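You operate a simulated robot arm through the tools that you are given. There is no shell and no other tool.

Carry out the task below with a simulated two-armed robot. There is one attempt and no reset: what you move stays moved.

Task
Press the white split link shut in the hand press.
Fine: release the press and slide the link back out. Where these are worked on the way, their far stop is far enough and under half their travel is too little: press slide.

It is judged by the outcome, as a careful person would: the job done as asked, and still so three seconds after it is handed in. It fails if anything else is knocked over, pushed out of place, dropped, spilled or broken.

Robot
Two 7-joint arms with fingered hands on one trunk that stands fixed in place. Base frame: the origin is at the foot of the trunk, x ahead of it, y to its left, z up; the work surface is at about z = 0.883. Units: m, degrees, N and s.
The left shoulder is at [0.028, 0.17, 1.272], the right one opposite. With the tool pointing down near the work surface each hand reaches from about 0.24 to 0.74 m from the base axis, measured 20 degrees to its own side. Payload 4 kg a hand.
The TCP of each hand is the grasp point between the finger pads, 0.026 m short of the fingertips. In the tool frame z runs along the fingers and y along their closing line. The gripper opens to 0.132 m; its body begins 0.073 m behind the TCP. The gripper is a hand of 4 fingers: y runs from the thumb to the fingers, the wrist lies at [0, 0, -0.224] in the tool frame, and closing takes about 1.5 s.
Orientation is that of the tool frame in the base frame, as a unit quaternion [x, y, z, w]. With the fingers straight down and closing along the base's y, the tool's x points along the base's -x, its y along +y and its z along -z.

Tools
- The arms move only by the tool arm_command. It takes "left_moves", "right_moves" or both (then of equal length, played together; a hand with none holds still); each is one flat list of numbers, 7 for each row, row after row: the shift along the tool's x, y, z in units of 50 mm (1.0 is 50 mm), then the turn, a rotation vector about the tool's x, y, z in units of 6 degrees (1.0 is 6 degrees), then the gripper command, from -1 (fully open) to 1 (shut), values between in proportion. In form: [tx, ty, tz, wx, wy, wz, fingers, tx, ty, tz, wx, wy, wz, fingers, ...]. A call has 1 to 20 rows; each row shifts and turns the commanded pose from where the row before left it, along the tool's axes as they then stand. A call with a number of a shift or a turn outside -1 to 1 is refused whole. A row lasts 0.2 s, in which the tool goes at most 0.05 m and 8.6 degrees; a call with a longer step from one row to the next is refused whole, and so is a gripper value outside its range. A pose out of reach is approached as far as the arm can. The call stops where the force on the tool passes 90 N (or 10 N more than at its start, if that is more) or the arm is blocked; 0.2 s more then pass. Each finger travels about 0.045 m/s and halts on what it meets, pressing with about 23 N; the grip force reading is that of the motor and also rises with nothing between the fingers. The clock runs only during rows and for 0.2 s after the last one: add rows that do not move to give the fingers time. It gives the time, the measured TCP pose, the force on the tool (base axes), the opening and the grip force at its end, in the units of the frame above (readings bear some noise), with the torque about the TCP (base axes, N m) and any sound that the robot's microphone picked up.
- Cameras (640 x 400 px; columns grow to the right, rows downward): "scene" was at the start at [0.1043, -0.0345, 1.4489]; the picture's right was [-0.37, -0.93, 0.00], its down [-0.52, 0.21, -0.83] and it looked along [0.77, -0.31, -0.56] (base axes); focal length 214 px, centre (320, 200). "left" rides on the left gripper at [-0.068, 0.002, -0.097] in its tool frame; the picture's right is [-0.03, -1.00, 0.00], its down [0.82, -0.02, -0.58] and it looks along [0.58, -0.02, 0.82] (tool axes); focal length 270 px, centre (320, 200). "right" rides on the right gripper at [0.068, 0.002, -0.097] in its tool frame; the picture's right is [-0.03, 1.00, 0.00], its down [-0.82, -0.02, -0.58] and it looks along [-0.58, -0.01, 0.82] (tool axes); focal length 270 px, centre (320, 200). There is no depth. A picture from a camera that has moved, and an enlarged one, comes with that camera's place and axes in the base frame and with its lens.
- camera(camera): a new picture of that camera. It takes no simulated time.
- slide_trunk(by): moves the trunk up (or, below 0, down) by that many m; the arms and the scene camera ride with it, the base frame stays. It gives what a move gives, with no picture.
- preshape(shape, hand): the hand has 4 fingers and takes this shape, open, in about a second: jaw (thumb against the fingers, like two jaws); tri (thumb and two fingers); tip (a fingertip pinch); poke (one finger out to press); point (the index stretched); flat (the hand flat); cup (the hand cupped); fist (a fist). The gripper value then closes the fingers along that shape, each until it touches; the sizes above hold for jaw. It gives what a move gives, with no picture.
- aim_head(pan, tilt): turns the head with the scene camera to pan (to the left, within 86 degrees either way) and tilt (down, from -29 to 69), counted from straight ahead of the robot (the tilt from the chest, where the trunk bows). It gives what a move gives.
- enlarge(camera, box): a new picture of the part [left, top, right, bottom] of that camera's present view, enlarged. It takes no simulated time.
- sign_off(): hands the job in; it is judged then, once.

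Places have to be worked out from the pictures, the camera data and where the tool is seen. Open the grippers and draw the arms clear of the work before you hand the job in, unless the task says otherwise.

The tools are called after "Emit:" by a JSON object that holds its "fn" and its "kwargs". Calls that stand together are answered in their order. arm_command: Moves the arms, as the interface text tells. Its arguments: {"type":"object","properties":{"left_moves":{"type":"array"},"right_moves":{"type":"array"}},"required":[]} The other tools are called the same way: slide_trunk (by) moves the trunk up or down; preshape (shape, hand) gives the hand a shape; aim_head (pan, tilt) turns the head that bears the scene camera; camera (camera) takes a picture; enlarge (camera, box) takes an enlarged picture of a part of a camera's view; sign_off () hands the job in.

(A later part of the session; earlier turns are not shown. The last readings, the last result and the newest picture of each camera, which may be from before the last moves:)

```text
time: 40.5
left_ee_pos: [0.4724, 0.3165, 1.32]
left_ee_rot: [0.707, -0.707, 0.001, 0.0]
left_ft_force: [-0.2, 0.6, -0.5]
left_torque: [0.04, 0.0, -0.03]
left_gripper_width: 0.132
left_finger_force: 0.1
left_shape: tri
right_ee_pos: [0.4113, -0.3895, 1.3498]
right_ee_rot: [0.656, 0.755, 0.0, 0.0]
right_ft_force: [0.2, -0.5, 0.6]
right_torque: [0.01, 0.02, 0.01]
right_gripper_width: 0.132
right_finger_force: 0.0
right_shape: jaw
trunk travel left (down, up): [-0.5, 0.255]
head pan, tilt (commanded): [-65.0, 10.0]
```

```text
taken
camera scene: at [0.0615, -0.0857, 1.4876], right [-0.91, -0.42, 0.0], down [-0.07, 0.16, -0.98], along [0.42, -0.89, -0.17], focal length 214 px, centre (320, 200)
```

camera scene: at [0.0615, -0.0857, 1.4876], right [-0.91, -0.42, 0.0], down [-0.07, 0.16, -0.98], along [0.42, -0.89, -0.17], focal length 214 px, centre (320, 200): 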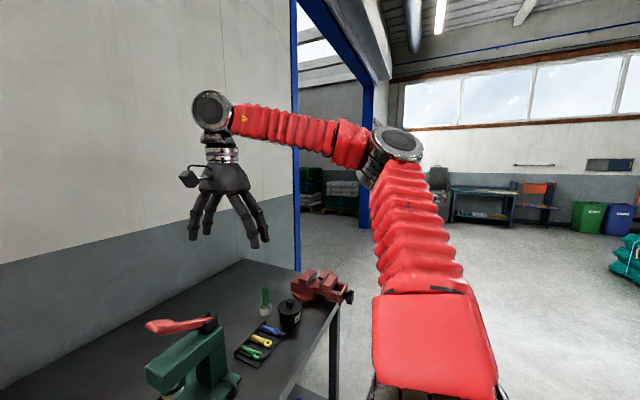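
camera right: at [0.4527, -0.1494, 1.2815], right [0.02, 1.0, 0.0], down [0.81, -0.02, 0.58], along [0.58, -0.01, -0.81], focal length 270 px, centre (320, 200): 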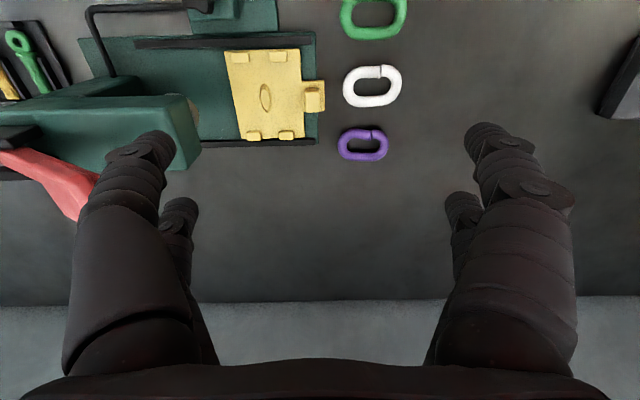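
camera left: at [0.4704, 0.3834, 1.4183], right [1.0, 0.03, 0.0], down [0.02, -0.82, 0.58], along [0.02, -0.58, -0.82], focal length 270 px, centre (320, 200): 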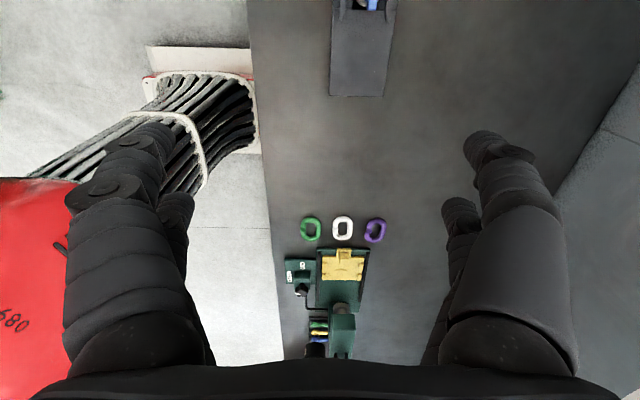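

Reached yaw ≡ -82° without limit. Now I carry the hand toward a point above the white link and check whether the reach holds.

Emit:
{"fn": "arm_command", "kwargs": {"right_moves": [0.712, 0.438, 0, 0, 0, 0, -1, 0.712, 0.438, 0, 0, 0, 0, -1, 0.712, 0.438, 0, 0, 0, 0, -1, 0.712, 0.438, 0.1, 0, 0, 0, -1, 0.712, 0.438, 0.3, 0, 0, 0, -1, 0.712, 0.438, 0.4, 0, 0, 0, -1, 0.712, 0.438, 0.4, 0, 0, 0, -1, 0.712, 0.438, 0.4, 0, 0, 0, -1, 0, 0, 0.6, 0, 0, 0, -1, 0, 0, 0.6, 0, 0, 0, -1, 0, 0, 0, 0, 0, 0, -1]}}

Emit:
{"fn": "camera", "kwargs": {"camera": "right"}}

Emit:
{"fn": "camera", "kwargs": {"camera": "scene"}}

```text
time: 42.9
left_ee_pos: [0.4725, 0.3164, 1.3214]
left_ee_rot: [0.707, -0.707, 0.001, 0.0]
left_ft_force: [0.5, 0.1, -0.8]
left_torque: [0.02, -0.01, 0.01]
left_gripper_width: 0.1321
left_finger_force: 0.0
left_shape: tri
right_ee_pos: [0.5129, -0.1808, 1.2442]
right_ee_rot: [0.655, 0.755, 0.001, 0.001]
right_ft_force: [-0.2, -0.4, 0.7]
right_torque: [-0.02, -0.01, 0.02]
right_gripper_width: 0.132
right_finger_force: 0.2
right_shape: jaw
right hand out of reach, approached as far as the arm can: row 6, 7, 8
trunk travel left (down, up): [-0.5, 0.255]
head pan, tilt (commanded): [-65.0, 10.0]
```

```text
taken
camera right: at [0.506, -0.1127, 1.3401], right [0.99, 0.12, 0.0], down [0.09, -0.81, 0.58], along [0.07, -0.57, -0.82], focal length 270 px, centre (320, 200)
```

right: 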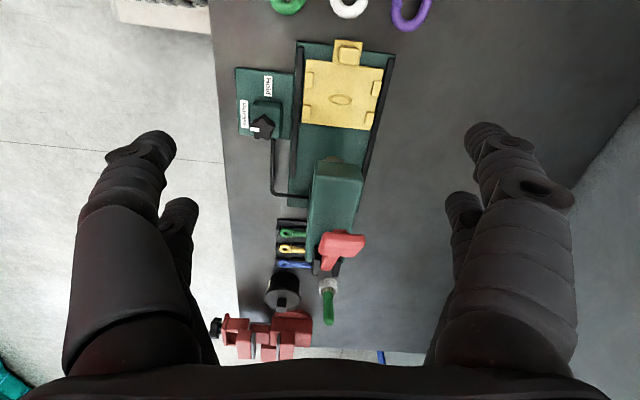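

```text
taken
camera scene: at [0.0611, -0.0857, 1.4876], right [-0.91, -0.42, 0.0], down [-0.07, 0.16, -0.98], along [0.42, -0.89, -0.17], focal length 214 px, centre (320, 200)
```

scene: 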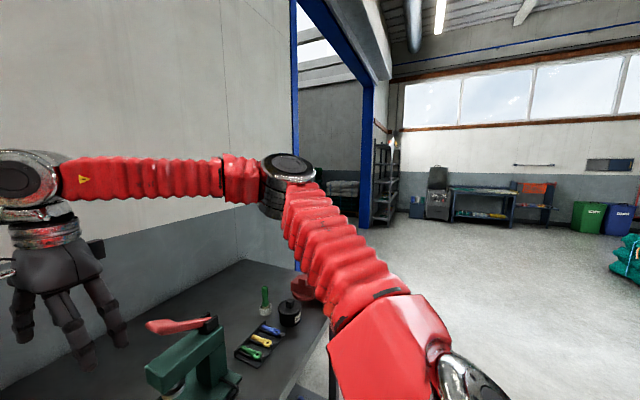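

Still limited at (0.513,-0.181). The positive turning does lower the elbow, so I'll back off over free space and continue turning the right hand through to yaw ≡ 0° (one full turn).

Emit:
{"fn": "arm_command", "kwargs": {"right_moves": [-0.7, -0.4, -0.4, 0, 0, 0, -1, -0.7, -0.4, -0.4, 0, 0, 0, -1, -0.7, -0.4, -0.4, 0, 0, 0, -1, -0.7, -0.4, -0.4, 0, 0, 0, -1, -0.7, -0.4, 0, 0, 0, 0, -1, -0.7, -0.4, 0, 0, 0, 0, -1, 0, 0, 0, 0, 0, -1, -1, 0, 0, 0, 0, 0, -1, -1, 0, 0, 0, 0, 0, -1, -1, 0, 0, 0, 0, 0, -1, -1, 0, 0, 0, 0, 0, -1, -1, 0, 0, 0, 0, 0, -1, -1, 0, 0, 0, 0, 0, -1, -1, 0, 0, 0, 0, 0, -1, -1, 0, 0, 0, 0, 0, -1, -1, 0, 0, 0, 0, 0, -1, -1, 0, 0, 0, 0, 0, -1, -1, 0, 0, 0, 0, 0, -1, -1, 0, 0, 0, 0, 0, -1, -1, 0, 0, 0, 0, 0, -0.667, -1]}}

Emit:
{"fn": "camera", "kwargs": {"camera": "scene"}}

```text
time: 47.1
left_ee_pos: [0.4719, 0.3161, 1.3198]
left_ee_rot: [0.708, -0.706, 0.002, 0.0]
left_ft_force: [-0.8, 0.5, 0.0]
left_torque: [-0.01, -0.02, -0.03]
left_gripper_width: 0.1317
left_finger_force: 0.2
left_shape: tri
right_ee_pos: [0.2556, -0.1829, 1.3165]
right_ee_rot: [-0.001, 1.0, -0.001, 0.001]
right_ft_force: [1.0, 0.3, -0.7]
right_torque: [-0.02, 0.0, -0.02]
right_gripper_width: 0.1319
right_finger_force: 0.0
right_shape: jaw
right hand out of reach, approached as far as the arm can: row 10, 11, 12, 13, 14, 15, 16, 17, 18, 19, 20
trunk travel left (down, up): [-0.5, 0.255]
head pan, tilt (commanded): [-65.0, 10.0]
```

```text
taken
camera scene: at [0.0613, -0.0854, 1.4876], right [-0.91, -0.42, 0.0], down [-0.07, 0.16, -0.98], along [0.42, -0.89, -0.17], focal length 214 px, centre (320, 200)
```

scene: 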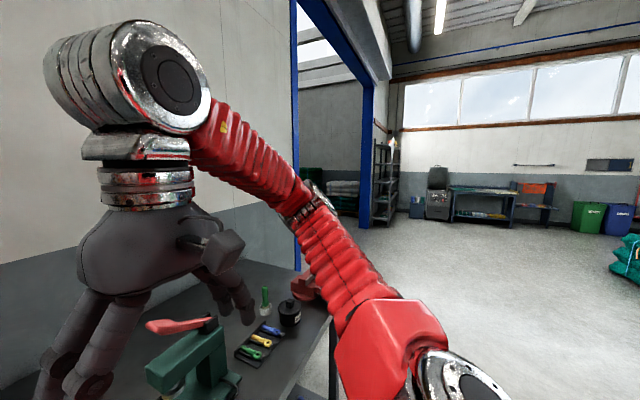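

Now the elbow is low, with the wrist roll near its far limit. I'll unwind the roll back toward yaw ≈ +98° (mid-range for this wrist) while moving to an open spot, and watch whether the elbow stays low.

Emit:
{"fn": "arm_command", "kwargs": {"right_moves": [0, 0, 0, 0, 0, 1, -1, 0, 0, 0, 0, 0, 1, -1, 0, 0, 0, 0, 0, 1, -1, 0, 0, 0, 0, 0, 1, -1, 0, 0, 0, 0, 0, 1, -1, 0, 0, 0, 0, 0, 1, -1, 0, 0, 0, 0, 0, 1, -1, 0, 0, 0, 0, 0, 1, -1, 0, 0, 0, 0, 0, 1, -1, 0, 0, 0, 0, 0, 1, -1, 0, 0, 0, 0, 0, 1, -1, 0, 0, 0, 0, 0, 1, -1, 0, 0, 0, 0, 0, 1, -1, 0, 0, 0, 0, 0, 1, -1, 0, 0, 0, 0, 0, 1, -1, 0, 0, 0, 0, 0, 1, -1, 0, 0, 0, 0, 0, 1, -1, 0, 0, 0, 0, 0, 1, -1, 0, 0, 0, 0, 0, 1, -1, 0, 0, 0, 0, 0, 1, -1]}}

Emit:
{"fn": "camera", "kwargs": {"camera": "scene"}}

```text
time: 51.3
left_ee_pos: [0.472, 0.3154, 1.3206]
left_ee_rot: [-0.707, 0.707, 0.0, 0.001]
left_ft_force: [0.1, 0.0, -0.5]
left_torque: [-0.03, -0.04, 0.01]
left_gripper_width: 0.1319
left_finger_force: 0.1
left_shape: tri
right_ee_pos: [0.2562, -0.1858, 1.3172]
right_ee_rot: [0.867, 0.499, 0.0, 0.0]
right_ft_force: [-0.5, -0.9, 0.1]
right_torque: [0.0, 0.04, -0.01]
right_gripper_width: 0.132
right_finger_force: 0.0
right_shape: jaw
trunk travel left (down, up): [-0.5, 0.255]
head pan, tilt (commanded): [-65.0, 10.0]
```

```text
taken
camera scene: at [0.0611, -0.0856, 1.4876], right [-0.91, -0.42, 0.0], down [-0.07, 0.16, -0.98], along [0.42, -0.89, -0.17], focal length 214 px, centre (320, 200)
```

scene: 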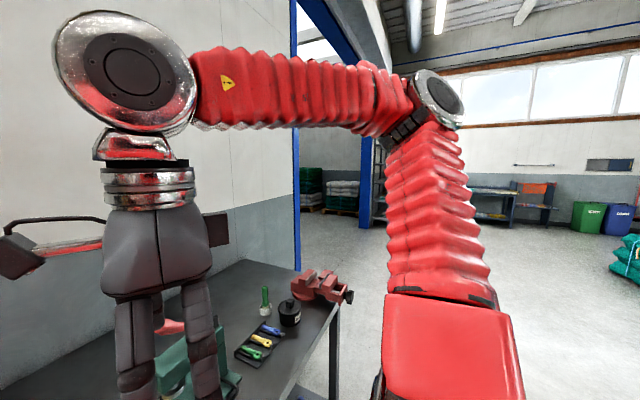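

Unwinding here raised the elbow again, because at this close-in spot yaw and elbow swivel are strongly coupled. I'll use that: turn + here to drop the elbow, then move out to where the coupling is weak before unwinding.

Emit:
{"fn": "arm_command", "kwargs": {"right_moves": [0, 0, 0, 0, 0, -1, -1, 0, 0, 0, 0, 0, -1, -1, 0, 0, 0, 0, 0, -1, -1, 0, 0, 0, 0, 0, -1, -1, 0, 0, 0, 0, 0, -1, -1, 0, 0, 0, 0, 0, -1, -1, 0, 0, 0, 0, 0, -1, -1, 0, 0, 0, 0, 0, -1, -1, 0, 0, 0, 0, 0, -1, -1, 0, 0, 0, 0, 0, -1, -1, 0, 0, 0, 0, 0, -1, -1, 0, 0, 0, 0, 0, -1, -1]}}

Emit:
{"fn": "camera", "kwargs": {"camera": "scene"}}

```text
time: 53.9
left_ee_pos: [0.4726, 0.3171, 1.3203]
left_ee_rot: [-0.707, 0.707, -0.001, 0.001]
left_ft_force: [0.0, -0.1, -0.1]
left_torque: [-0.03, -0.01, -0.03]
left_gripper_width: 0.1319
left_finger_force: 0.0
left_shape: tri
right_ee_pos: [0.2561, -0.1844, 1.3166]
right_ee_rot: [0.405, 0.914, -0.001, 0.0]
right_ft_force: [0.0, -0.3, 0.3]
right_torque: [-0.01, -0.03, 0.01]
right_gripper_width: 0.1318
right_finger_force: 0.1
right_shape: jaw
trunk travel left (down, up): [-0.5, 0.255]
head pan, tilt (commanded): [-65.0, 10.0]
```

```text
taken
camera scene: at [0.0614, -0.0857, 1.4876], right [-0.91, -0.42, 0.0], down [-0.07, 0.16, -0.98], along [0.42, -0.89, -0.17], focal length 214 px, centre (320, 200)
```

scene: 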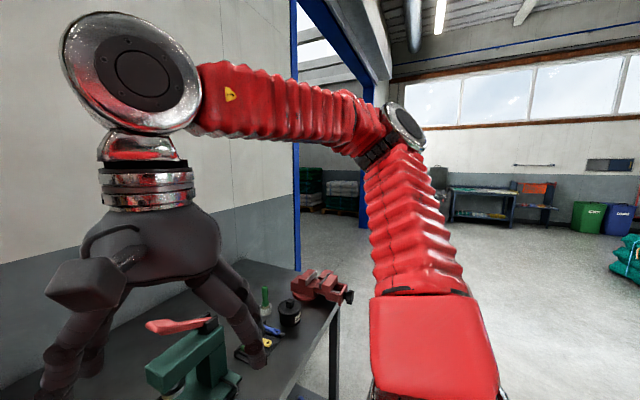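

Yaw 312° with the elbow dropping; I go on to 360° here to push the elbow fully down.

Emit:
{"fn": "arm_command", "kwargs": {"right_moves": [0, 0, 0, 0, 0, -1, -1, 0, 0, 0, 0, 0, -1, -1, 0, 0, 0, 0, 0, -1, -1, 0, 0, 0, 0, 0, -1, -1, 0, 0, 0, 0, 0, -1, -1, 0, 0, 0, 0, 0, -1, -1, 0, 0, 0, 0, 0, -1, -1, 0, 0, 0, 0, 0, -1, -1, 0, 0, 0, 0, 0, -1, -1, 0, 0, 0, 0, 0, -1, -1]}}

Emit:
{"fn": "camera", "kwargs": {"camera": "scene"}}

```text
time: 56.1
left_ee_pos: [0.4728, 0.3165, 1.3204]
left_ee_rot: [0.708, -0.707, -0.001, 0.0]
left_ft_force: [0.0, 1.1, -1.0]
left_torque: [-0.02, -0.04, 0.02]
left_gripper_width: 0.1317
left_finger_force: 0.0
left_shape: tri
right_ee_pos: [0.2181, -0.1587, 1.332]
right_ee_rot: [-0.104, 0.995, -0.001, 0.001]
right_ft_force: [-0.7, 0.6, 0.2]
right_torque: [-0.02, -0.01, 0.05]
right_gripper_width: 0.1322
right_finger_force: 0.0
right_shape: jaw
right hand out of reach, approached as far as the arm can: row 9, 10
trunk travel left (down, up): [-0.5, 0.255]
head pan, tilt (commanded): [-65.0, 10.0]
```

```text
taken
camera scene: at [0.0618, -0.0852, 1.4876], right [-0.91, -0.42, 0.0], down [-0.07, 0.16, -0.98], along [0.42, -0.89, -0.17], focal length 214 px, centre (320, 200)
```

scene: 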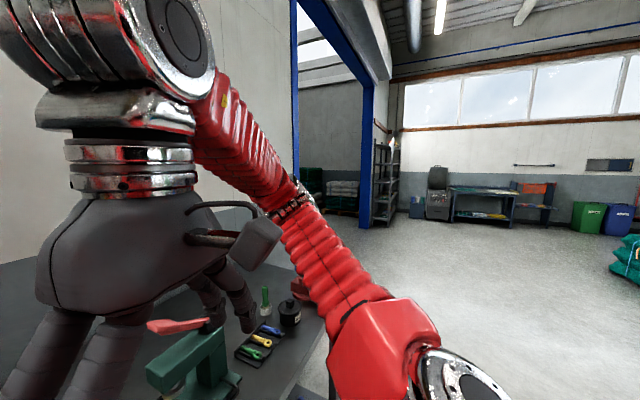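

The elbow is now low. I'll carry the hand outward to a freer spot keeping this yaw, and check.

Emit:
{"fn": "arm_command", "kwargs": {"right_moves": [-0.52, -0.757, 0, 0, 0, 0, -1, -0.52, -0.757, 0, 0, 0, 0, -1, -0.52, -0.757, 0, 0, 0, 0, -1, -0.52, -0.757, 0, 0, 0, 0, -1, -0.52, -0.757, 0, 0, 0, 0, -1, -0.52, -0.757, 0, 0, 0, 0, -1, 0, 0, 0, 0, 0, 0, -1]}}

Emit:
{"fn": "camera", "kwargs": {"camera": "scene"}}

```text
time: 57.7
left_ee_pos: [0.4723, 0.3161, 1.3212]
left_ee_rot: [0.707, -0.707, 0.001, 0.0]
left_ft_force: [-0.8, -0.6, -0.2]
left_torque: [0.01, 0.01, -0.02]
left_gripper_width: 0.132
left_finger_force: 0.1
left_shape: tri
right_ee_pos: [0.2114, -0.175, 1.3359]
right_ee_rot: [-0.104, 0.995, 0.0, 0.0]
right_ft_force: [-0.2, 0.0, -0.5]
right_torque: [0.02, -0.02, -0.01]
right_gripper_width: 0.1321
right_finger_force: 0.0
right_shape: jaw
right hand out of reach, approached as far as the arm can: row 1, 2, 3, 4, 5, 6
trunk travel left (down, up): [-0.5, 0.255]
head pan, tilt (commanded): [-65.0, 10.0]
```

```text
taken
camera scene: at [0.0616, -0.0856, 1.4876], right [-0.91, -0.42, 0.0], down [-0.07, 0.16, -0.98], along [0.42, -0.89, -0.17], focal length 214 px, centre (320, 200)
```

scene: 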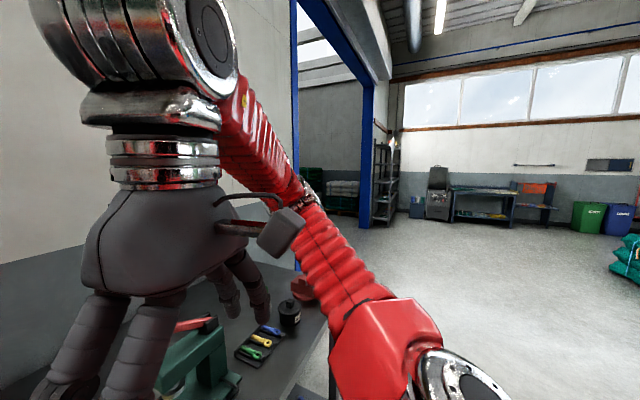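

The roll limit blocks it here. Coupling reverses when the wrist is below the shoulder, so I'll raise the trunk 0.2 m, then lower the hand relative to the shoulder and unwind there, which should keep lowering the elbow.

Emit:
{"fn": "slide_trunk", "kwargs": {"by": 0.2}}

Emit:
{"fn": "arm_command", "kwargs": {"right_moves": [0, 0, 0, 0, 0, 1, -1, 0, 0, 0, 0, 0, 1, -1, 0, 0, 0, 0, 0, 1, -1, 0, 0, 0, 0, 0, 1, -1, -0.5, 0, 0.7, 0, 0, 0, -1, -0.5, 0, 0.7, 0, 0, 0, -1, -0.5, 0, 0.7, 0, 0, 0, -1, -0.5, 0, 0.7, 0, 0, 0, -1, -0.3, 0, 0.8, 0, 0, 0, -1, -0.3, 0, 0.8, 0, 0, 0, -1, -0.3, 0, 0.8, 0, 0, 0, -1, -0.3, 0, 0.8, 0, 0, 0, -1, 0, 0, 0, 0, 0, 0, -1]}}

Emit:
{"fn": "camera", "kwargs": {"camera": "scene"}}

```text
time: 59.9
left_ee_pos: [0.4724, 0.3163, 1.5194]
left_ee_rot: [-0.707, 0.707, 0.0, 0.0]
left_ft_force: [0.0, 0.4, -0.2]
left_torque: [0.01, 0.01, 0.01]
left_gripper_width: 0.1319
left_finger_force: 0.1
left_shape: tri
right_ee_pos: [0.2034, -0.1723, 1.5418]
right_ee_rot: [-0.103, 0.995, -0.002, 0.014]
right_ft_force: [-0.2, 0.0, 0.2]
right_torque: [0.0, -0.02, 0.01]
right_gripper_width: 0.132
right_finger_force: 0.0
right_shape: jaw
trunk travel left (down, up): [-0.7, 0.055]
head pan, tilt (commanded): [-65.0, 10.0]
```

```text
time: 62.7
left_ee_pos: [0.4692, 0.3161, 1.519]
left_ee_rot: [0.707, -0.707, 0.001, -0.001]
left_ft_force: [-0.4, -0.3, 0.2]
left_torque: [0.01, -0.02, -0.02]
left_gripper_width: 0.1318
left_finger_force: 0.1
left_shape: tri
right_ee_pos: [0.3347, -0.1726, 1.2439]
right_ee_rot: [0.108, 0.994, 0.001, 0.016]
right_ft_force: [0.4, 0.6, 0.0]
right_torque: [-0.02, -0.02, 0.0]
right_gripper_width: 0.1322
right_finger_force: 0.1
right_shape: jaw
right hand out of reach, approached as far as the arm can: row 8, 9, 10, 11, 12
trunk travel left (down, up): [-0.7, 0.055]
head pan, tilt (commanded): [-65.0, 10.0]
```

```text
taken
camera scene: at [0.0515, -0.0858, 1.688], right [-0.91, -0.42, 0.0], down [-0.07, 0.16, -0.98], along [0.42, -0.89, -0.17], focal length 214 px, centre (320, 200)
```

scene: 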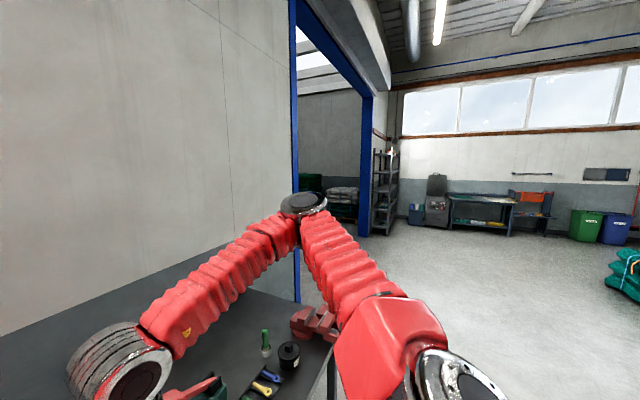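

Wrist is now at shoulder height. I'll unwind the roll some, lower a bit more, then keep unwinding toward yaw ~+98°.

Emit:
{"fn": "arm_command", "kwargs": {"right_moves": [0, 0, 0, 0, 0, 1, -1, 0, 0, 0, 0, 0, 1, -1, 0, 0, 0, 0, 0, 1, -1, 0, 0, 0, 0, 0, 1, -1, 0, 0, 0, 0, 0, 1, -1, 0, 0, 0.6, 0, 0, 1, -1, 0, 0, 0.6, 0, 0, 1, -1, 0, 0, 0.6, 0, 0, 1, -1, 0, 0, 0.6, 0, 0, 1, -1, 0, 0, 0, 0, 0, 1, -1, 0, 0, 0, 0, 0, 1, -1, 0, 0, 0, 0, 0, 1, -1, 0, 0, 0, 0, 0, 1, -1, 0, 0, 0, 0, 0, 1, -1, 0, 0, 0, 0, 0, 1, -1, 0, 0, 0, 0, 0, 1, -1, 0, 0, 0, 0, 0, 1, -1, 0, 0, 0, 0, 0, 1, -1, 0, 0, 0, 0, 0, 1, -1, 0, 0, 0, 0, 0, 1, -1]}}

Emit:
{"fn": "camera", "kwargs": {"camera": "scene"}}

```text
time: 66.9
left_ee_pos: [0.4721, 0.316, 1.5186]
left_ee_rot: [0.707, -0.707, 0.0, 0.0]
left_ft_force: [0.0, 0.2, -0.6]
left_torque: [0.02, 0.0, 0.02]
left_gripper_width: 0.1318
left_finger_force: 0.1
left_shape: tri
right_ee_pos: [0.3381, -0.1795, 1.1275]
right_ee_rot: [0.914, 0.405, 0.011, 0.005]
right_ft_force: [0.0, -0.1, 0.0]
right_torque: [-0.04, 0.02, 0.02]
right_gripper_width: 0.1316
right_finger_force: 0.1
right_shape: jaw
right hand out of reach, approached as far as the arm can: row 9
trunk travel left (down, up): [-0.7, 0.055]
head pan, tilt (commanded): [-65.0, 10.0]
```

```text
taken
camera scene: at [0.052, -0.0857, 1.688], right [-0.91, -0.42, 0.0], down [-0.07, 0.16, -0.98], along [0.42, -0.89, -0.17], focal length 214 px, centre (320, 200)
```

scene: 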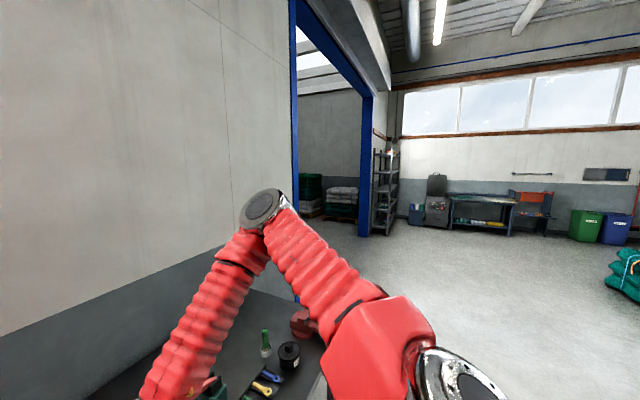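

Elbow now points forward with the forearm hanging; I'll unwind to about yaw 108° and then test the reach toward the links.

Emit:
{"fn": "arm_command", "kwargs": {"right_moves": [0, 0, 0, 0, 0, 1, -1, 0, 0, 0, 0, 0, 1, -1, 0, 0, 0, 0, 0, 1, -1, 0, 0, 0, 0, 0, 1, -1, 0, 0, 0, 0, 0, 1, -1, 0, 0, 0, 0, 0, 1, -1, 0, 0, 0, 0, 0, 1, -1, 0, 0, 0, 0, 0, 1, -1, 0, 0, 0, 0, 0, 1, -1, 0, 0, 0, 0, 0, 1, -1, 0, 0, 0, 0, 0, 1, -1, 0, 0, 0, 0, 0, 1, -1, 0, 0, 0, 0, 0, 1, -1, 0, 0, 0, 0, 0, 1, -1, 0, 0, 0, 0, 0, 1, -1, 0, 0, 0, 0, 0, 1, -1, 0, 0, 0, 0, 0, 1, -1, 0, 0, 0, 0, 0, 1, -1, 0, 0, 0, 0, 0, 1, -1, 0, 0, 0, 0, 0, 1, -1]}}

Emit:
{"fn": "camera", "kwargs": {"camera": "scene"}}

Emit:
{"fn": "camera", "kwargs": {"camera": "right"}}

```text
time: 71.1
left_ee_pos: [0.4714, 0.3162, 1.5201]
left_ee_rot: [0.708, -0.707, 0.0, -0.001]
left_ft_force: [-0.1, -0.8, 0.0]
left_torque: [0.0, 0.0, -0.01]
left_gripper_width: 0.1318
left_finger_force: 0.0
left_shape: tri
right_ee_pos: [0.3381, -0.1793, 1.1277]
right_ee_rot: [0.808, -0.589, 0.011, -0.009]
right_ft_force: [-0.5, 0.3, 0.0]
right_torque: [0.01, -0.03, 0.03]
right_gripper_width: 0.132
right_finger_force: 0.1
right_shape: jaw
trunk travel left (down, up): [-0.7, 0.055]
head pan, tilt (commanded): [-65.0, 10.0]
```

```text
taken
camera scene: at [0.052, -0.0857, 1.688], right [-0.91, -0.42, 0.0], down [-0.07, 0.16, -0.98], along [0.42, -0.89, -0.17], focal length 214 px, centre (320, 200)
```

scene: 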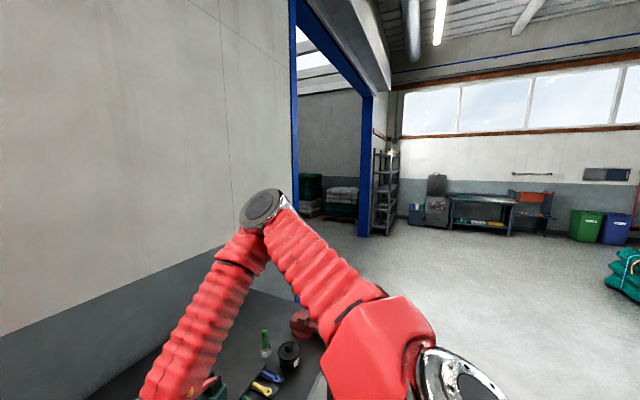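

```text
taken
camera right: at [0.3562, -0.2448, 1.2254], right [-0.96, -0.28, -0.03], down [-0.24, 0.78, 0.57], along [-0.14, 0.55, -0.82], focal length 270 px, centre (320, 200)
```

right: 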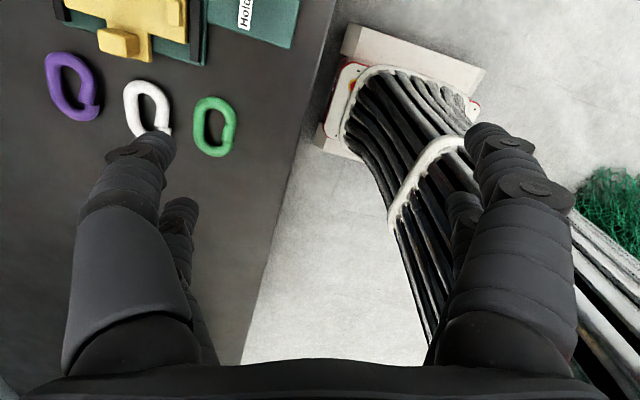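

The elbow stayed put during the unwind. Now I test the reach from here toward the white link at z ≈ 1.13.

Emit:
{"fn": "arm_command", "kwargs": {"right_moves": [-0.091, -0.755, 0, 0, 0, 0, -1, -0.091, -0.755, 0, 0, 0, 0, -1, -0.091, -0.755, 0, 0, 0, 0, -1, -0.091, -0.755, 0, 0, 0, 0, -1, -0.091, -0.755, 0, 0, 0, 0, -1, -0.091, -0.755, 0, 0, 0, 0, -1, 0, 0, 0, 0, 0, 0, -1]}}

Emit:
{"fn": "camera", "kwargs": {"camera": "scene"}}

Emit:
{"fn": "camera", "kwargs": {"camera": "right"}}

```text
time: 72.7
left_ee_pos: [0.4721, 0.3156, 1.5186]
left_ee_rot: [-0.707, 0.707, 0.0, 0.001]
left_ft_force: [0.7, 0.8, -0.9]
left_torque: [0.0, -0.01, -0.01]
left_gripper_width: 0.1318
left_finger_force: 0.0
left_shape: tri
right_ee_pos: [0.4945, -0.1831, 1.2057]
right_ee_rot: [0.809, -0.588, 0.011, -0.008]
right_ft_force: [-0.2, -0.5, 0.6]
right_torque: [0.0, 0.04, 0.04]
right_gripper_width: 0.1317
right_finger_force: 0.1
right_shape: jaw
right hand out of reach, approached as far as the arm can: row 1, 2, 3, 4, 5, 6
trunk travel left (down, up): [-0.7, 0.055]
head pan, tilt (commanded): [-65.0, 10.0]
```

```text
taken
camera scene: at [0.052, -0.0857, 1.6879], right [-0.91, -0.42, 0.0], down [-0.07, 0.16, -0.98], along [0.42, -0.89, -0.17], focal length 214 px, centre (320, 200)
```

scene: 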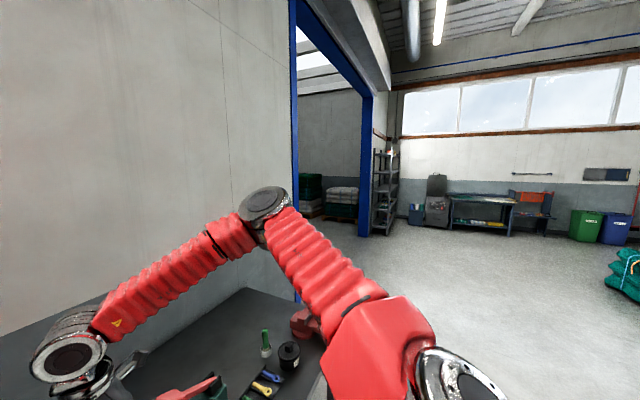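

```text
taken
camera right: at [0.5118, -0.2479, 1.3036], right [-0.96, -0.28, -0.03], down [-0.25, 0.78, 0.57], along [-0.14, 0.55, -0.82], focal length 270 px, centre (320, 200)
```

right: 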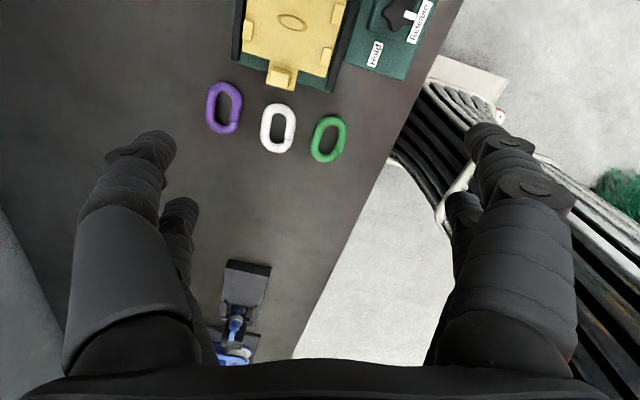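

The +y reach is still blocked for the right arm, while the left arm began at y ≈ -0.01 in a good posture. I'll draw the right arm back, bring the trunk down again, and test the left arm for the work at the links and carriage.

Emit:
{"fn": "arm_command", "kwargs": {"right_moves": [0.453, 0.613, -0.554, 0, 0, 0, -1, 0.453, 0.613, -0.554, 0, 0, 0, -1, 0.453, 0.613, -0.554, 0, 0, 0, -1, 0.453, 0.613, -0.554, 0, 0, 0, -1, 0.453, 0.613, -0.554, 0, 0, 0, -1, 0.453, 0.613, -0.554, 0, 0, 0, -1, 0.453, 0.613, -0.554, 0, 0, 0, -1, 0, 0, 0, 0, 0, 0, -1]}}

Emit:
{"fn": "slide_trunk", "kwargs": {"by": -0.2}}

Emit:
{"fn": "aim_head", "kwargs": {"pan": -21.9, "tilt": 34}}

Emit:
{"fn": "camera", "kwargs": {"camera": "scene"}}

```text
time: 74.5
left_ee_pos: [0.4734, 0.317, 1.5181]
left_ee_rot: [0.708, -0.706, 0.0, 0.001]
left_ft_force: [0.1, 0.2, -0.1]
left_torque: [0.0, -0.01, 0.02]
left_gripper_width: 0.1319
left_finger_force: 0.0
left_shape: tri
right_ee_pos: [0.3348, -0.4024, 1.3958]
right_ee_rot: [0.808, -0.588, 0.01, -0.007]
right_ft_force: [0.3, 1.0, -0.3]
right_torque: [0.03, 0.02, 0.01]
right_gripper_width: 0.1318
right_finger_force: 0.1
right_shape: jaw
trunk travel left (down, up): [-0.7, 0.055]
head pan, tilt (commanded): [-65.0, 10.0]
```

```text
time: 76.7
left_ee_pos: [0.4707, 0.3151, 1.3192]
left_ee_rot: [-0.707, 0.707, 0.0, 0.001]
left_ft_force: [0.0, 0.3, -0.4]
left_torque: [0.01, 0.01, -0.02]
left_gripper_width: 0.1319
left_finger_force: 0.0
left_shape: tri
right_ee_pos: [0.3328, -0.3999, 1.1978]
right_ee_rot: [0.808, -0.588, 0.01, -0.007]
right_ft_force: [-0.1, 0.1, -0.8]
right_torque: [0.01, -0.02, 0.0]
right_gripper_width: 0.1319
right_finger_force: 0.0
right_shape: jaw
trunk travel left (down, up): [-0.5, 0.255]
head pan, tilt (commanded): [-65.0, 10.0]
```

```text
time: 77.8
left_ee_pos: [0.471, 0.3172, 1.3191]
left_ee_rot: [0.707, -0.707, 0.0, 0.0]
left_ft_force: [-0.4, 0.1, 0.2]
left_torque: [-0.03, -0.03, 0.02]
left_gripper_width: 0.1321
left_finger_force: 0.1
left_shape: tri
right_ee_pos: [0.3344, -0.3998, 1.1973]
right_ee_rot: [0.808, -0.589, 0.011, -0.007]
right_ft_force: [0.0, 0.4, -0.1]
right_torque: [-0.02, 0.02, -0.01]
right_gripper_width: 0.1317
right_finger_force: 0.0
right_shape: jaw
trunk travel left (down, up): [-0.5, 0.255]
head pan, tilt (commanded): [-21.9, 34.0]
```

```text
taken
camera scene: at [0.1042, -0.0346, 1.449], right [-0.37, -0.93, 0.0], down [-0.52, 0.21, -0.83], along [0.77, -0.31, -0.56], focal length 214 px, centre (320, 200)
```

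scene: 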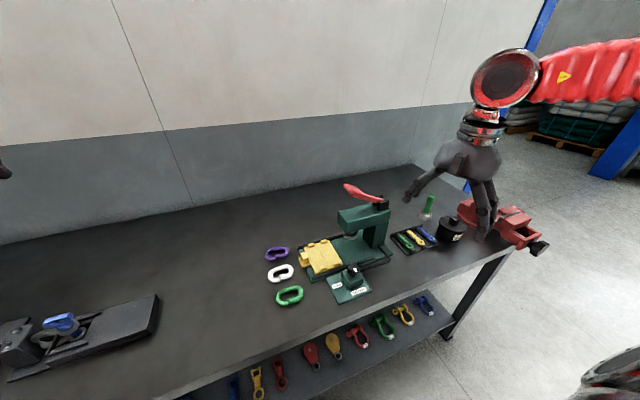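

Now I test the left arm: move it at its present yaw (+90°) to above the white link at z ≈ 1.15.

Emit:
{"fn": "arm_command", "kwargs": {"left_moves": [0.88, -0.12, 0.378, 0, 0, 0, -1, 0.88, -0.12, 0.378, 0, 0, 0, -1, 0.88, -0.12, 0.378, 0, 0, 0, -1, 0.88, -0.12, 0.378, 0, 0, 0, -1, 0.88, -0.12, 0.378, 0, 0, 0, -1, 0.88, -0.12, 0.378, 0, 0, 0, -1, 0.88, -0.12, 0.378, 0, 0, 0, -1, 0.88, -0.12, 0.378, 0, 0, 0, -1, 0.88, -0.12, 0.378, 0, 0, 0, -1, 0, 0, 0, 0, 0, 0, -1]}}

Emit:
{"fn": "camera", "kwargs": {"camera": "left"}}

Emit:
{"fn": "camera", "kwargs": {"camera": "scene"}}

```text
time: 80.0
left_ee_pos: [0.5287, -0.0803, 1.1487]
left_ee_rot: [0.708, -0.706, 0.002, 0.001]
left_ft_force: [-0.6, 0.1, -0.1]
left_torque: [-0.04, 0.03, 0.0]
left_gripper_width: 0.1317
left_finger_force: 0.0
left_shape: tri
right_ee_pos: [0.3336, -0.3986, 1.1969]
right_ee_rot: [0.808, -0.589, 0.011, -0.007]
right_ft_force: [-0.4, 0.6, -1.0]
right_torque: [-0.04, -0.02, -0.03]
right_gripper_width: 0.1317
right_finger_force: 0.2
right_shape: jaw
trunk travel left (down, up): [-0.5, 0.255]
head pan, tilt (commanded): [-21.9, 34.0]
```

```text
taken
camera left: at [0.5259, -0.0139, 1.2452], right [1.0, 0.03, 0.0], down [0.02, -0.82, 0.58], along [0.02, -0.58, -0.82], focal length 270 px, centre (320, 200)
```

left: 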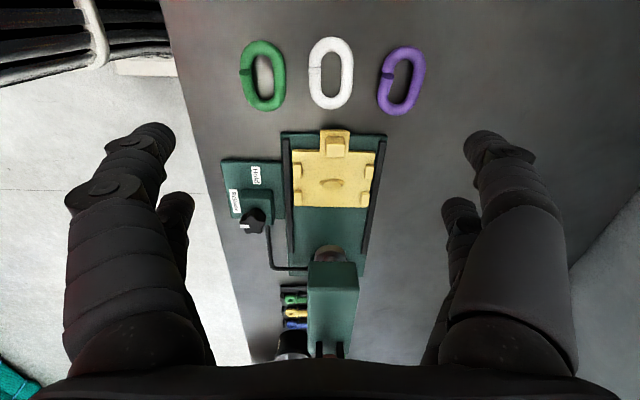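

```text
taken
camera scene: at [0.1043, -0.0332, 1.449], right [-0.37, -0.93, 0.0], down [-0.52, 0.21, -0.83], along [0.77, -0.31, -0.56], focal length 214 px, centre (320, 200)
```

scene: 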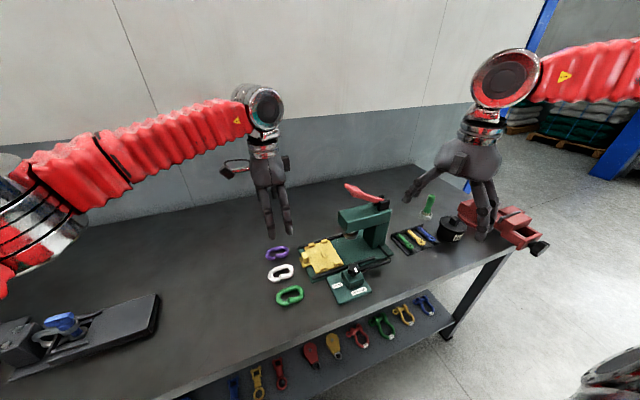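

The left arm reaches easily. Let me test its reach toward the carriage: to about (0.553,-0.20,1.12), staying clear of the lever end (y ≈ -0.293).

Emit:
{"fn": "arm_command", "kwargs": {"left_moves": [0.6, -0.12, 0.1, 0, 0, 0, -1, 0.6, -0.12, 0.1, 0, 0, 0, -1, 0.6, -0.12, 0.1, 0, 0, 0, -1, 0.6, -0.12, 0.1, 0, 0, 0, -1, 0, 0, 0, 0, 0, 0, -1]}}

Emit:
{"fn": "camera", "kwargs": {"camera": "left"}}

Emit:
{"fn": "camera", "kwargs": {"camera": "scene"}}

```text
time: 81.2
left_ee_pos: [0.5488, -0.1731, 1.1356]
left_ee_rot: [0.712, -0.702, 0.002, 0.0]
left_ft_force: [-0.5, -0.8, -0.7]
left_torque: [0.01, -0.01, -0.02]
left_gripper_width: 0.1321
left_finger_force: 0.3
left_shape: tri
left hand out of reach, approached as far as the arm can: row 4
right_ee_pos: [0.3326, -0.3998, 1.1974]
right_ee_rot: [0.809, -0.588, 0.011, -0.008]
right_ft_force: [0.2, -0.2, -0.2]
right_torque: [0.01, -0.01, -0.02]
right_gripper_width: 0.132
right_finger_force: 0.1
right_shape: jaw
trunk travel left (down, up): [-0.5, 0.255]
head pan, tilt (commanded): [-21.9, 34.0]
```

```text
taken
camera left: at [0.5466, -0.1056, 1.233], right [1.0, 0.04, 0.0], down [0.03, -0.81, 0.58], along [0.02, -0.58, -0.81], focal length 270 px, centre (320, 200)
```

left: 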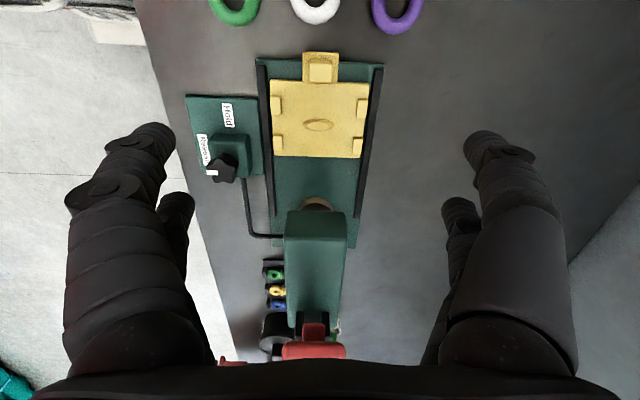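

```text
taken
camera scene: at [0.1041, -0.0358, 1.4489], right [-0.37, -0.93, 0.0], down [-0.52, 0.21, -0.83], along [0.77, -0.31, -0.56], focal length 214 px, centre (320, 200)
```

scene: 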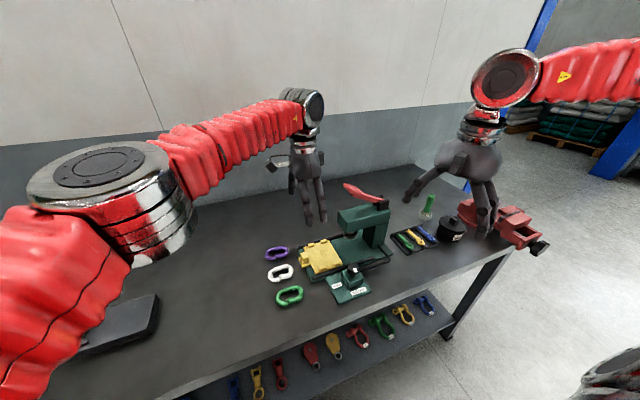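

The left arm's limit is near (0.549,-0.173) with the tool vertical, just short of the carriage centre, so I need the right arm for placing. I'll pull the left back, raise the trunk, and use the low-wrist coupling (turning negative) to swing the right elbow down.

Emit:
{"fn": "arm_command", "kwargs": {"left_moves": [-0.78, 0.223, -0.343, 0, 0, 0, -1, -0.78, 0.223, -0.343, 0, 0, 0, -1, -0.78, 0.223, -0.343, 0, 0, 0, -1, -0.78, 0.223, -0.343, 0, 0, 0, -1, -0.78, 0.223, -0.343, 0, 0, 0, -1, -0.78, 0.223, -0.343, 0, 0, 0, -1, -0.78, 0.223, -0.343, 0, 0, 0, -1, -0.78, 0.1, 0, 0, 0, 0, -1, -0.78, 0.1, 0, 0, 0, 0, -1, -0.78, 0.1, 0, 0, 0, 0, -1, 0, 0, 0, 0, 0, 0, -1]}}

Emit:
{"fn": "slide_trunk", "kwargs": {"by": 0.25}}

Emit:
{"fn": "aim_head", "kwargs": {"pan": -65, "tilt": 20}}

Emit:
{"fn": "camera", "kwargs": {"camera": "scene"}}

```text
time: 83.6
left_ee_pos: [0.452, 0.2095, 1.2532]
left_ee_rot: [0.707, -0.707, 0.0, 0.0]
left_ft_force: [-0.3, 0.2, 0.2]
left_torque: [-0.01, -0.01, 0.0]
left_gripper_width: 0.1319
left_finger_force: 0.3
left_shape: tri
right_ee_pos: [0.3332, -0.4006, 1.1969]
right_ee_rot: [0.809, -0.588, 0.012, -0.007]
right_ft_force: [-0.6, 0.1, 0.1]
right_torque: [-0.02, -0.02, -0.02]
right_gripper_width: 0.1321
right_finger_force: 0.0
right_shape: jaw
trunk travel left (down, up): [-0.5, 0.255]
head pan, tilt (commanded): [-21.9, 34.0]
```

```text
time: 86.1
left_ee_pos: [0.4515, 0.2107, 1.5034]
left_ee_rot: [-0.707, 0.707, 0.0, 0.0]
left_ft_force: [0.6, -0.2, 0.7]
left_torque: [-0.01, -0.02, 0.01]
left_gripper_width: 0.1319
left_finger_force: 0.2
left_shape: tri
right_ee_pos: [0.3334, -0.3991, 1.4477]
right_ee_rot: [0.808, -0.589, 0.011, -0.007]
right_ft_force: [0.4, 0.4, 0.8]
right_torque: [-0.02, 0.04, -0.02]
right_gripper_width: 0.1318
right_finger_force: 0.1
right_shape: jaw
trunk travel left (down, up): [-0.75, 0.005]
head pan, tilt (commanded): [-21.9, 34.0]
```

```text
time: 87.2
left_ee_pos: [0.4511, 0.2111, 1.5028]
left_ee_rot: [-0.707, 0.708, -0.001, 0.0]
left_ft_force: [1.1, 0.4, -0.1]
left_torque: [0.01, -0.02, -0.01]
left_gripper_width: 0.1318
left_finger_force: 0.1
left_shape: tri
right_ee_pos: [0.3333, -0.3999, 1.4477]
right_ee_rot: [0.808, -0.589, 0.011, -0.007]
right_ft_force: [1.2, -0.1, -0.4]
right_torque: [0.03, -0.02, -0.03]
right_gripper_width: 0.1319
right_finger_force: 0.1
right_shape: jaw
trunk travel left (down, up): [-0.75, 0.005]
head pan, tilt (commanded): [-65.0, 20.0]
```

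```text
taken
camera scene: at [0.0512, -0.0858, 1.7216], right [-0.91, -0.42, 0.0], down [-0.15, 0.31, -0.94], along [0.4, -0.85, -0.34], focal length 214 px, centre (320, 200)
```

scene: 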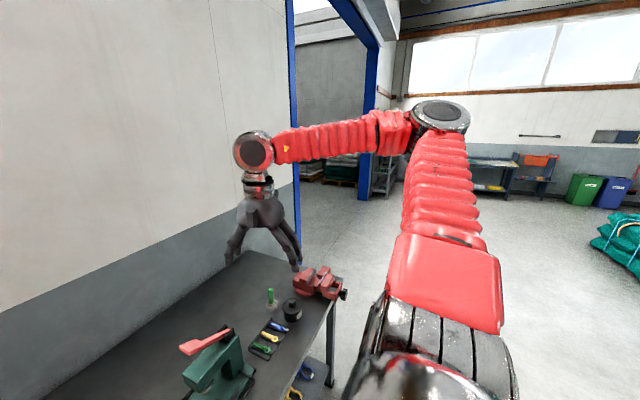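

I lower the right hand to (0.30,-0.22,1.02), clear in front of the bench, so the wrist sits well below the shoulder.

Emit:
{"fn": "arm_command", "kwargs": {"right_moves": [-0.362, -0.05, 0.856, 0, 0, 0, -1, -0.362, -0.05, 0.856, 0, 0, 0, -1, -0.362, -0.05, 0.856, 0, 0, 0, -1, -0.362, -0.05, 0.856, 0, 0, 0, -1, -0.362, -0.05, 0.856, 0, 0, 0, -1, -0.362, -0.05, 0.856, 0, 0, 0, -1, -0.362, -0.05, 0.856, 0, 0, 0, -1, -0.362, -0.05, 0.856, 0, 0, 0, -1, -0.362, -0.05, 0.856, 0, 0, 0, -1, -0.362, -0.05, 0.856, 0, 0, 0, -1, 0, 0, 0, 0, 0, 0, -1]}}

Emit:
{"fn": "camera", "kwargs": {"camera": "scene"}}

```text
time: 89.6
left_ee_pos: [0.4531, 0.2118, 1.5014]
left_ee_rot: [-0.707, 0.707, 0.0, -0.001]
left_ft_force: [0.4, 0.2, -0.3]
left_torque: [-0.01, 0.03, -0.02]
left_gripper_width: 0.1319
left_finger_force: 0.0
left_shape: tri
right_ee_pos: [0.3149, -0.267, 1.1077]
right_ee_rot: [0.808, -0.589, 0.011, -0.008]
right_ft_force: [-1.2, 0.2, -0.5]
right_torque: [-0.01, -0.02, -0.01]
right_gripper_width: 0.1318
right_finger_force: 0.0
right_shape: jaw
right hand out of reach, approached as far as the arm can: row 8, 9, 10
trunk travel left (down, up): [-0.75, 0.005]
head pan, tilt (commanded): [-65.0, 20.0]
```

```text
taken
camera scene: at [0.0525, -0.0848, 1.7216], right [-0.91, -0.42, 0.0], down [-0.15, 0.31, -0.94], along [0.4, -0.85, -0.34], focal length 214 px, centre (320, 200)
```

scene: 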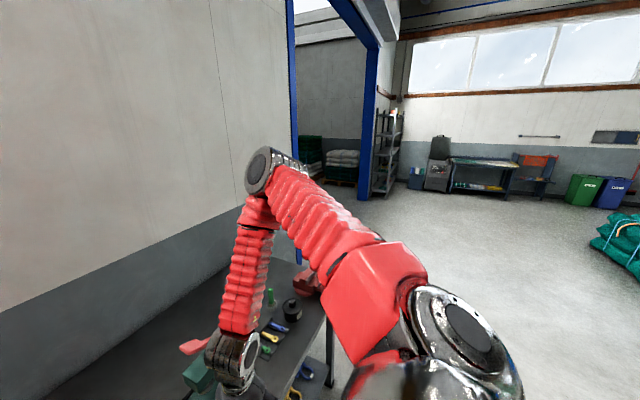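

The right shoulder seems stuck at about 38° abduction (a different branch), so I'll give the link work to the left arm and keep the right for knob and lever. I retract the right arm, return the trunk, and then test the left's reach over the carriage with a slight wrist lean.

Emit:
{"fn": "arm_command", "kwargs": {"right_moves": [0.375, 0.083, -0.855, 0, 0, 0, -1, 0.375, 0.083, -0.855, 0, 0, 0, -1, 0.375, 0.083, -0.855, 0, 0, 0, -1, 0.375, 0.083, -0.855, 0, 0, 0, -1, 0.375, 0.083, -0.855, 0, 0, 0, -1, 0.375, 0.083, -0.855, 0, 0, 0, -1, 0.375, 0.083, -0.855, 0, 0, 0, -1, 0.375, 0.083, -0.855, 0, 0, 0, -1, 0, 0, 0, 0, 0, 0, -1]}}

Emit:
{"fn": "slide_trunk", "kwargs": {"by": -0.3}}

Emit:
{"fn": "aim_head", "kwargs": {"pan": -15, "tilt": 40}}

Emit:
{"fn": "camera", "kwargs": {"camera": "scene"}}

```text
time: 91.6
left_ee_pos: [0.4518, 0.2113, 1.502]
left_ee_rot: [0.708, -0.706, 0.0, 0.001]
left_ft_force: [0.0, -0.6, -0.3]
left_torque: [0.01, -0.01, 0.0]
left_gripper_width: 0.132
left_finger_force: 0.0
left_shape: tri
right_ee_pos: [0.3192, -0.4193, 1.4514]
right_ee_rot: [0.809, -0.588, 0.01, -0.007]
right_ft_force: [-0.9, -0.2, 0.0]
right_torque: [0.01, -0.03, 0.03]
right_gripper_width: 0.1318
right_finger_force: 0.1
right_shape: jaw
trunk travel left (down, up): [-0.75, 0.005]
head pan, tilt (commanded): [-65.0, 20.0]
```

```text
time: 94.6
left_ee_pos: [0.4515, 0.2108, 1.2023]
left_ee_rot: [-0.707, 0.707, -0.001, 0.0]
left_ft_force: [0.0, 0.1, -0.1]
left_torque: [-0.01, 0.03, 0.0]
left_gripper_width: 0.1319
left_finger_force: 0.1
left_shape: tri
right_ee_pos: [0.3194, -0.416, 1.1498]
right_ee_rot: [0.808, -0.588, 0.01, -0.007]
right_ft_force: [-1.2, 0.6, 0.2]
right_torque: [0.0, -0.01, -0.03]
right_gripper_width: 0.1321
right_finger_force: 0.1
right_shape: jaw
trunk travel left (down, up): [-0.45, 0.305]
head pan, tilt (commanded): [-65.0, 20.0]
```

```text
time: 95.8
left_ee_pos: [0.4506, 0.2117, 1.2028]
left_ee_rot: [0.707, -0.707, 0.001, 0.001]
left_ft_force: [-0.4, 0.2, -0.2]
left_torque: [0.0, 0.02, 0.03]
left_gripper_width: 0.132
left_finger_force: 0.1
left_shape: tri
right_ee_pos: [0.3201, -0.4164, 1.1501]
right_ee_rot: [0.808, -0.588, 0.011, -0.008]
right_ft_force: [-0.3, 0.8, 0.1]
right_torque: [0.03, -0.02, 0.01]
right_gripper_width: 0.132
right_finger_force: 0.1
right_shape: jaw
trunk travel left (down, up): [-0.45, 0.305]
head pan, tilt (commanded): [-15.0, 40.0]
```

```text
taken
camera scene: at [0.1113, -0.0236, 1.3896], right [-0.26, -0.97, 0.0], down [-0.62, 0.17, -0.77], along [0.74, -0.2, -0.64], focal length 214 px, centre (320, 200)
```

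scene: 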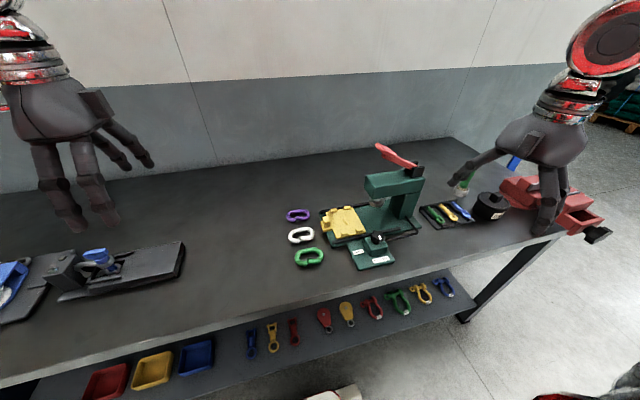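

Trunk is now at -0.05. I move the left hand above the carriage's outer side, add 8° of wrist lean toward +y, and check the reach at (0.556,-0.205,1.0).

Emit:
{"fn": "arm_command", "kwargs": {"left_moves": [0.8275, -0.2475, 0.2075, 0, 0, 0, -1, 0.8275, -0.2475, 0.2075, 0, 0, 0, -1, 0.8275, -0.2475, 0.2075, 0, 0, 0, -1, 0.8275, -0.2475, 0.2075, 0, 0, 0, -1, 0.8275, -0.2475, 0.2075, 0, 0, 0, -1, 0.8275, -0.2475, 0.2075, 0, 0, 0, -1, 0.8275, -0.2475, 0.2075, 0, 0, 0, -1, 0.8275, -0.2475, 0.2075, 0, 0, 0, -1, 0, 0, 0, 0, 0.667, 0, -1, 0, 0, 0, 0, 0.667, 0, -1, 0.3, -0.02, 0.4, 0, 0, 0, -1, 0.3, -0.02, 0.4, 0, 0, 0, -1, 0.3, -0.02, 0.4, 0, 0, 0, -1, 0.3, -0.02, 0.4, 0, 0, 0, -1, 0.3, -0.02, 0.4, 0, 0, 0, -1, 0, 0, 0, 0, 0, 0, -1]}}

Emit:
{"fn": "camera", "kwargs": {"camera": "left"}}

Emit:
{"fn": "camera", "kwargs": {"camera": "scene"}}

```text
time: 99.2
left_ee_pos: [0.5617, -0.2043, 1.033]
left_ee_rot: [0.708, -0.702, 0.052, 0.048]
left_ft_force: [-0.4, 0.0, -1.1]
left_torque: [-0.04, -0.04, -0.03]
left_gripper_width: 0.1318
left_finger_force: 0.0
left_shape: tri
right_ee_pos: [0.3205, -0.4165, 1.1495]
right_ee_rot: [0.809, -0.588, 0.01, -0.007]
right_ft_force: [-0.1, -0.2, -0.5]
right_torque: [0.0, 0.01, -0.01]
right_gripper_width: 0.1318
right_finger_force: 0.0
right_shape: jaw
trunk travel left (down, up): [-0.45, 0.305]
head pan, tilt (commanded): [-15.0, 40.0]
```

```text
taken
camera left: at [0.5587, -0.1235, 1.1194], right [1.0, 0.03, 0.0], down [0.02, -0.72, 0.69], along [0.02, -0.69, -0.73], focal length 270 px, centre (320, 200)
```

left: 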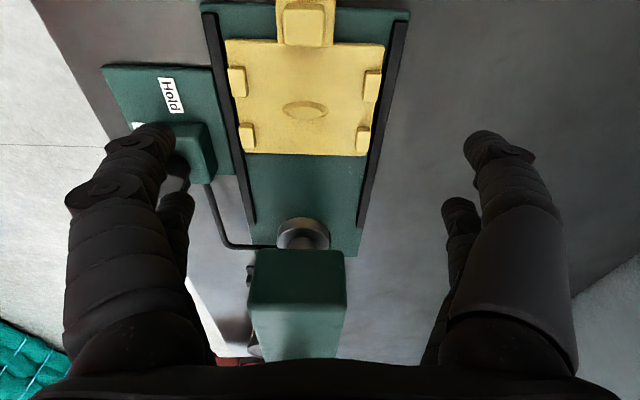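

```text
taken
camera scene: at [0.1116, -0.0233, 1.3895], right [-0.26, -0.97, 0.0], down [-0.62, 0.17, -0.77], along [0.74, -0.2, -0.64], focal length 214 px, centre (320, 200)
```

scene: 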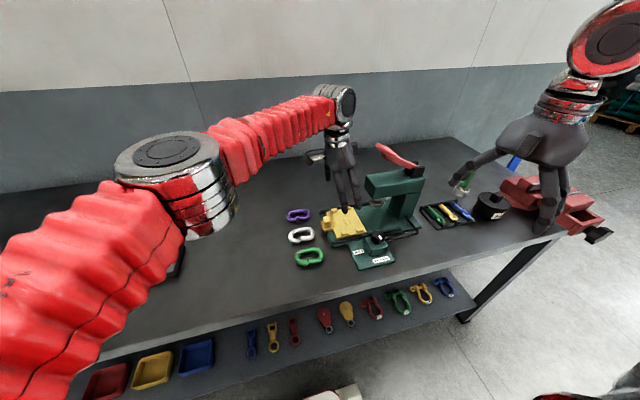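

The left arm reaches there comfortably. I'll probe the remaining 23 mm to y = -0.2275, to learn whether it can even centre over the boss.

Emit:
{"fn": "arm_command", "kwargs": {"left_moves": [0.152, 0.1, 0.021, 0, 0, 0, -1, 0.152, 0, 0.021, 0, 0, 0, -1, 0.152, 0, 0.021, 0, 0, 0, -1, 0, 0, 0, 0, 0, 0, -1]}}

Emit:
{"fn": "camera", "kwargs": {"camera": "left"}}

```text
time: 100.2
left_ee_pos: [0.556, -0.2078, 1.0311]
left_ee_rot: [0.709, -0.702, 0.051, 0.048]
left_ft_force: [-0.1, -0.7, -0.3]
left_torque: [-0.01, 0.01, -0.02]
left_gripper_width: 0.1316
left_finger_force: 0.0
left_shape: tri
left hand out of reach, approached as far as the arm can: row 1, 2, 3
right_ee_pos: [0.3201, -0.4164, 1.1499]
right_ee_rot: [0.808, -0.589, 0.011, -0.007]
right_ft_force: [-0.2, 0.7, 0.0]
right_torque: [0.02, 0.0, 0.03]
right_gripper_width: 0.1317
right_finger_force: 0.0
right_shape: jaw
trunk travel left (down, up): [-0.45, 0.305]
head pan, tilt (commanded): [-15.0, 40.0]
```

```text
taken
camera left: at [0.5536, -0.1274, 1.1171], right [1.0, 0.03, 0.0], down [0.03, -0.73, 0.69], along [0.02, -0.69, -0.73], focal length 270 px, centre (320, 200)
```

left: 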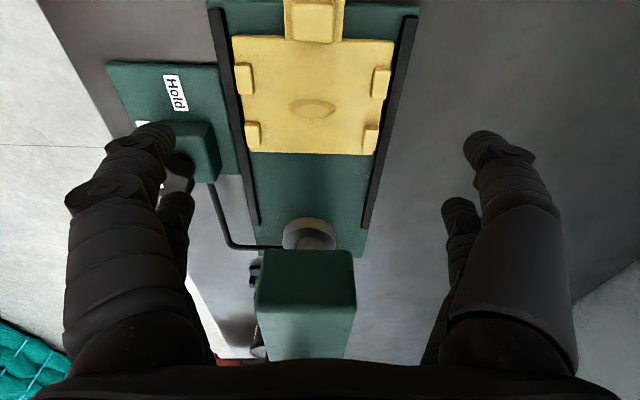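

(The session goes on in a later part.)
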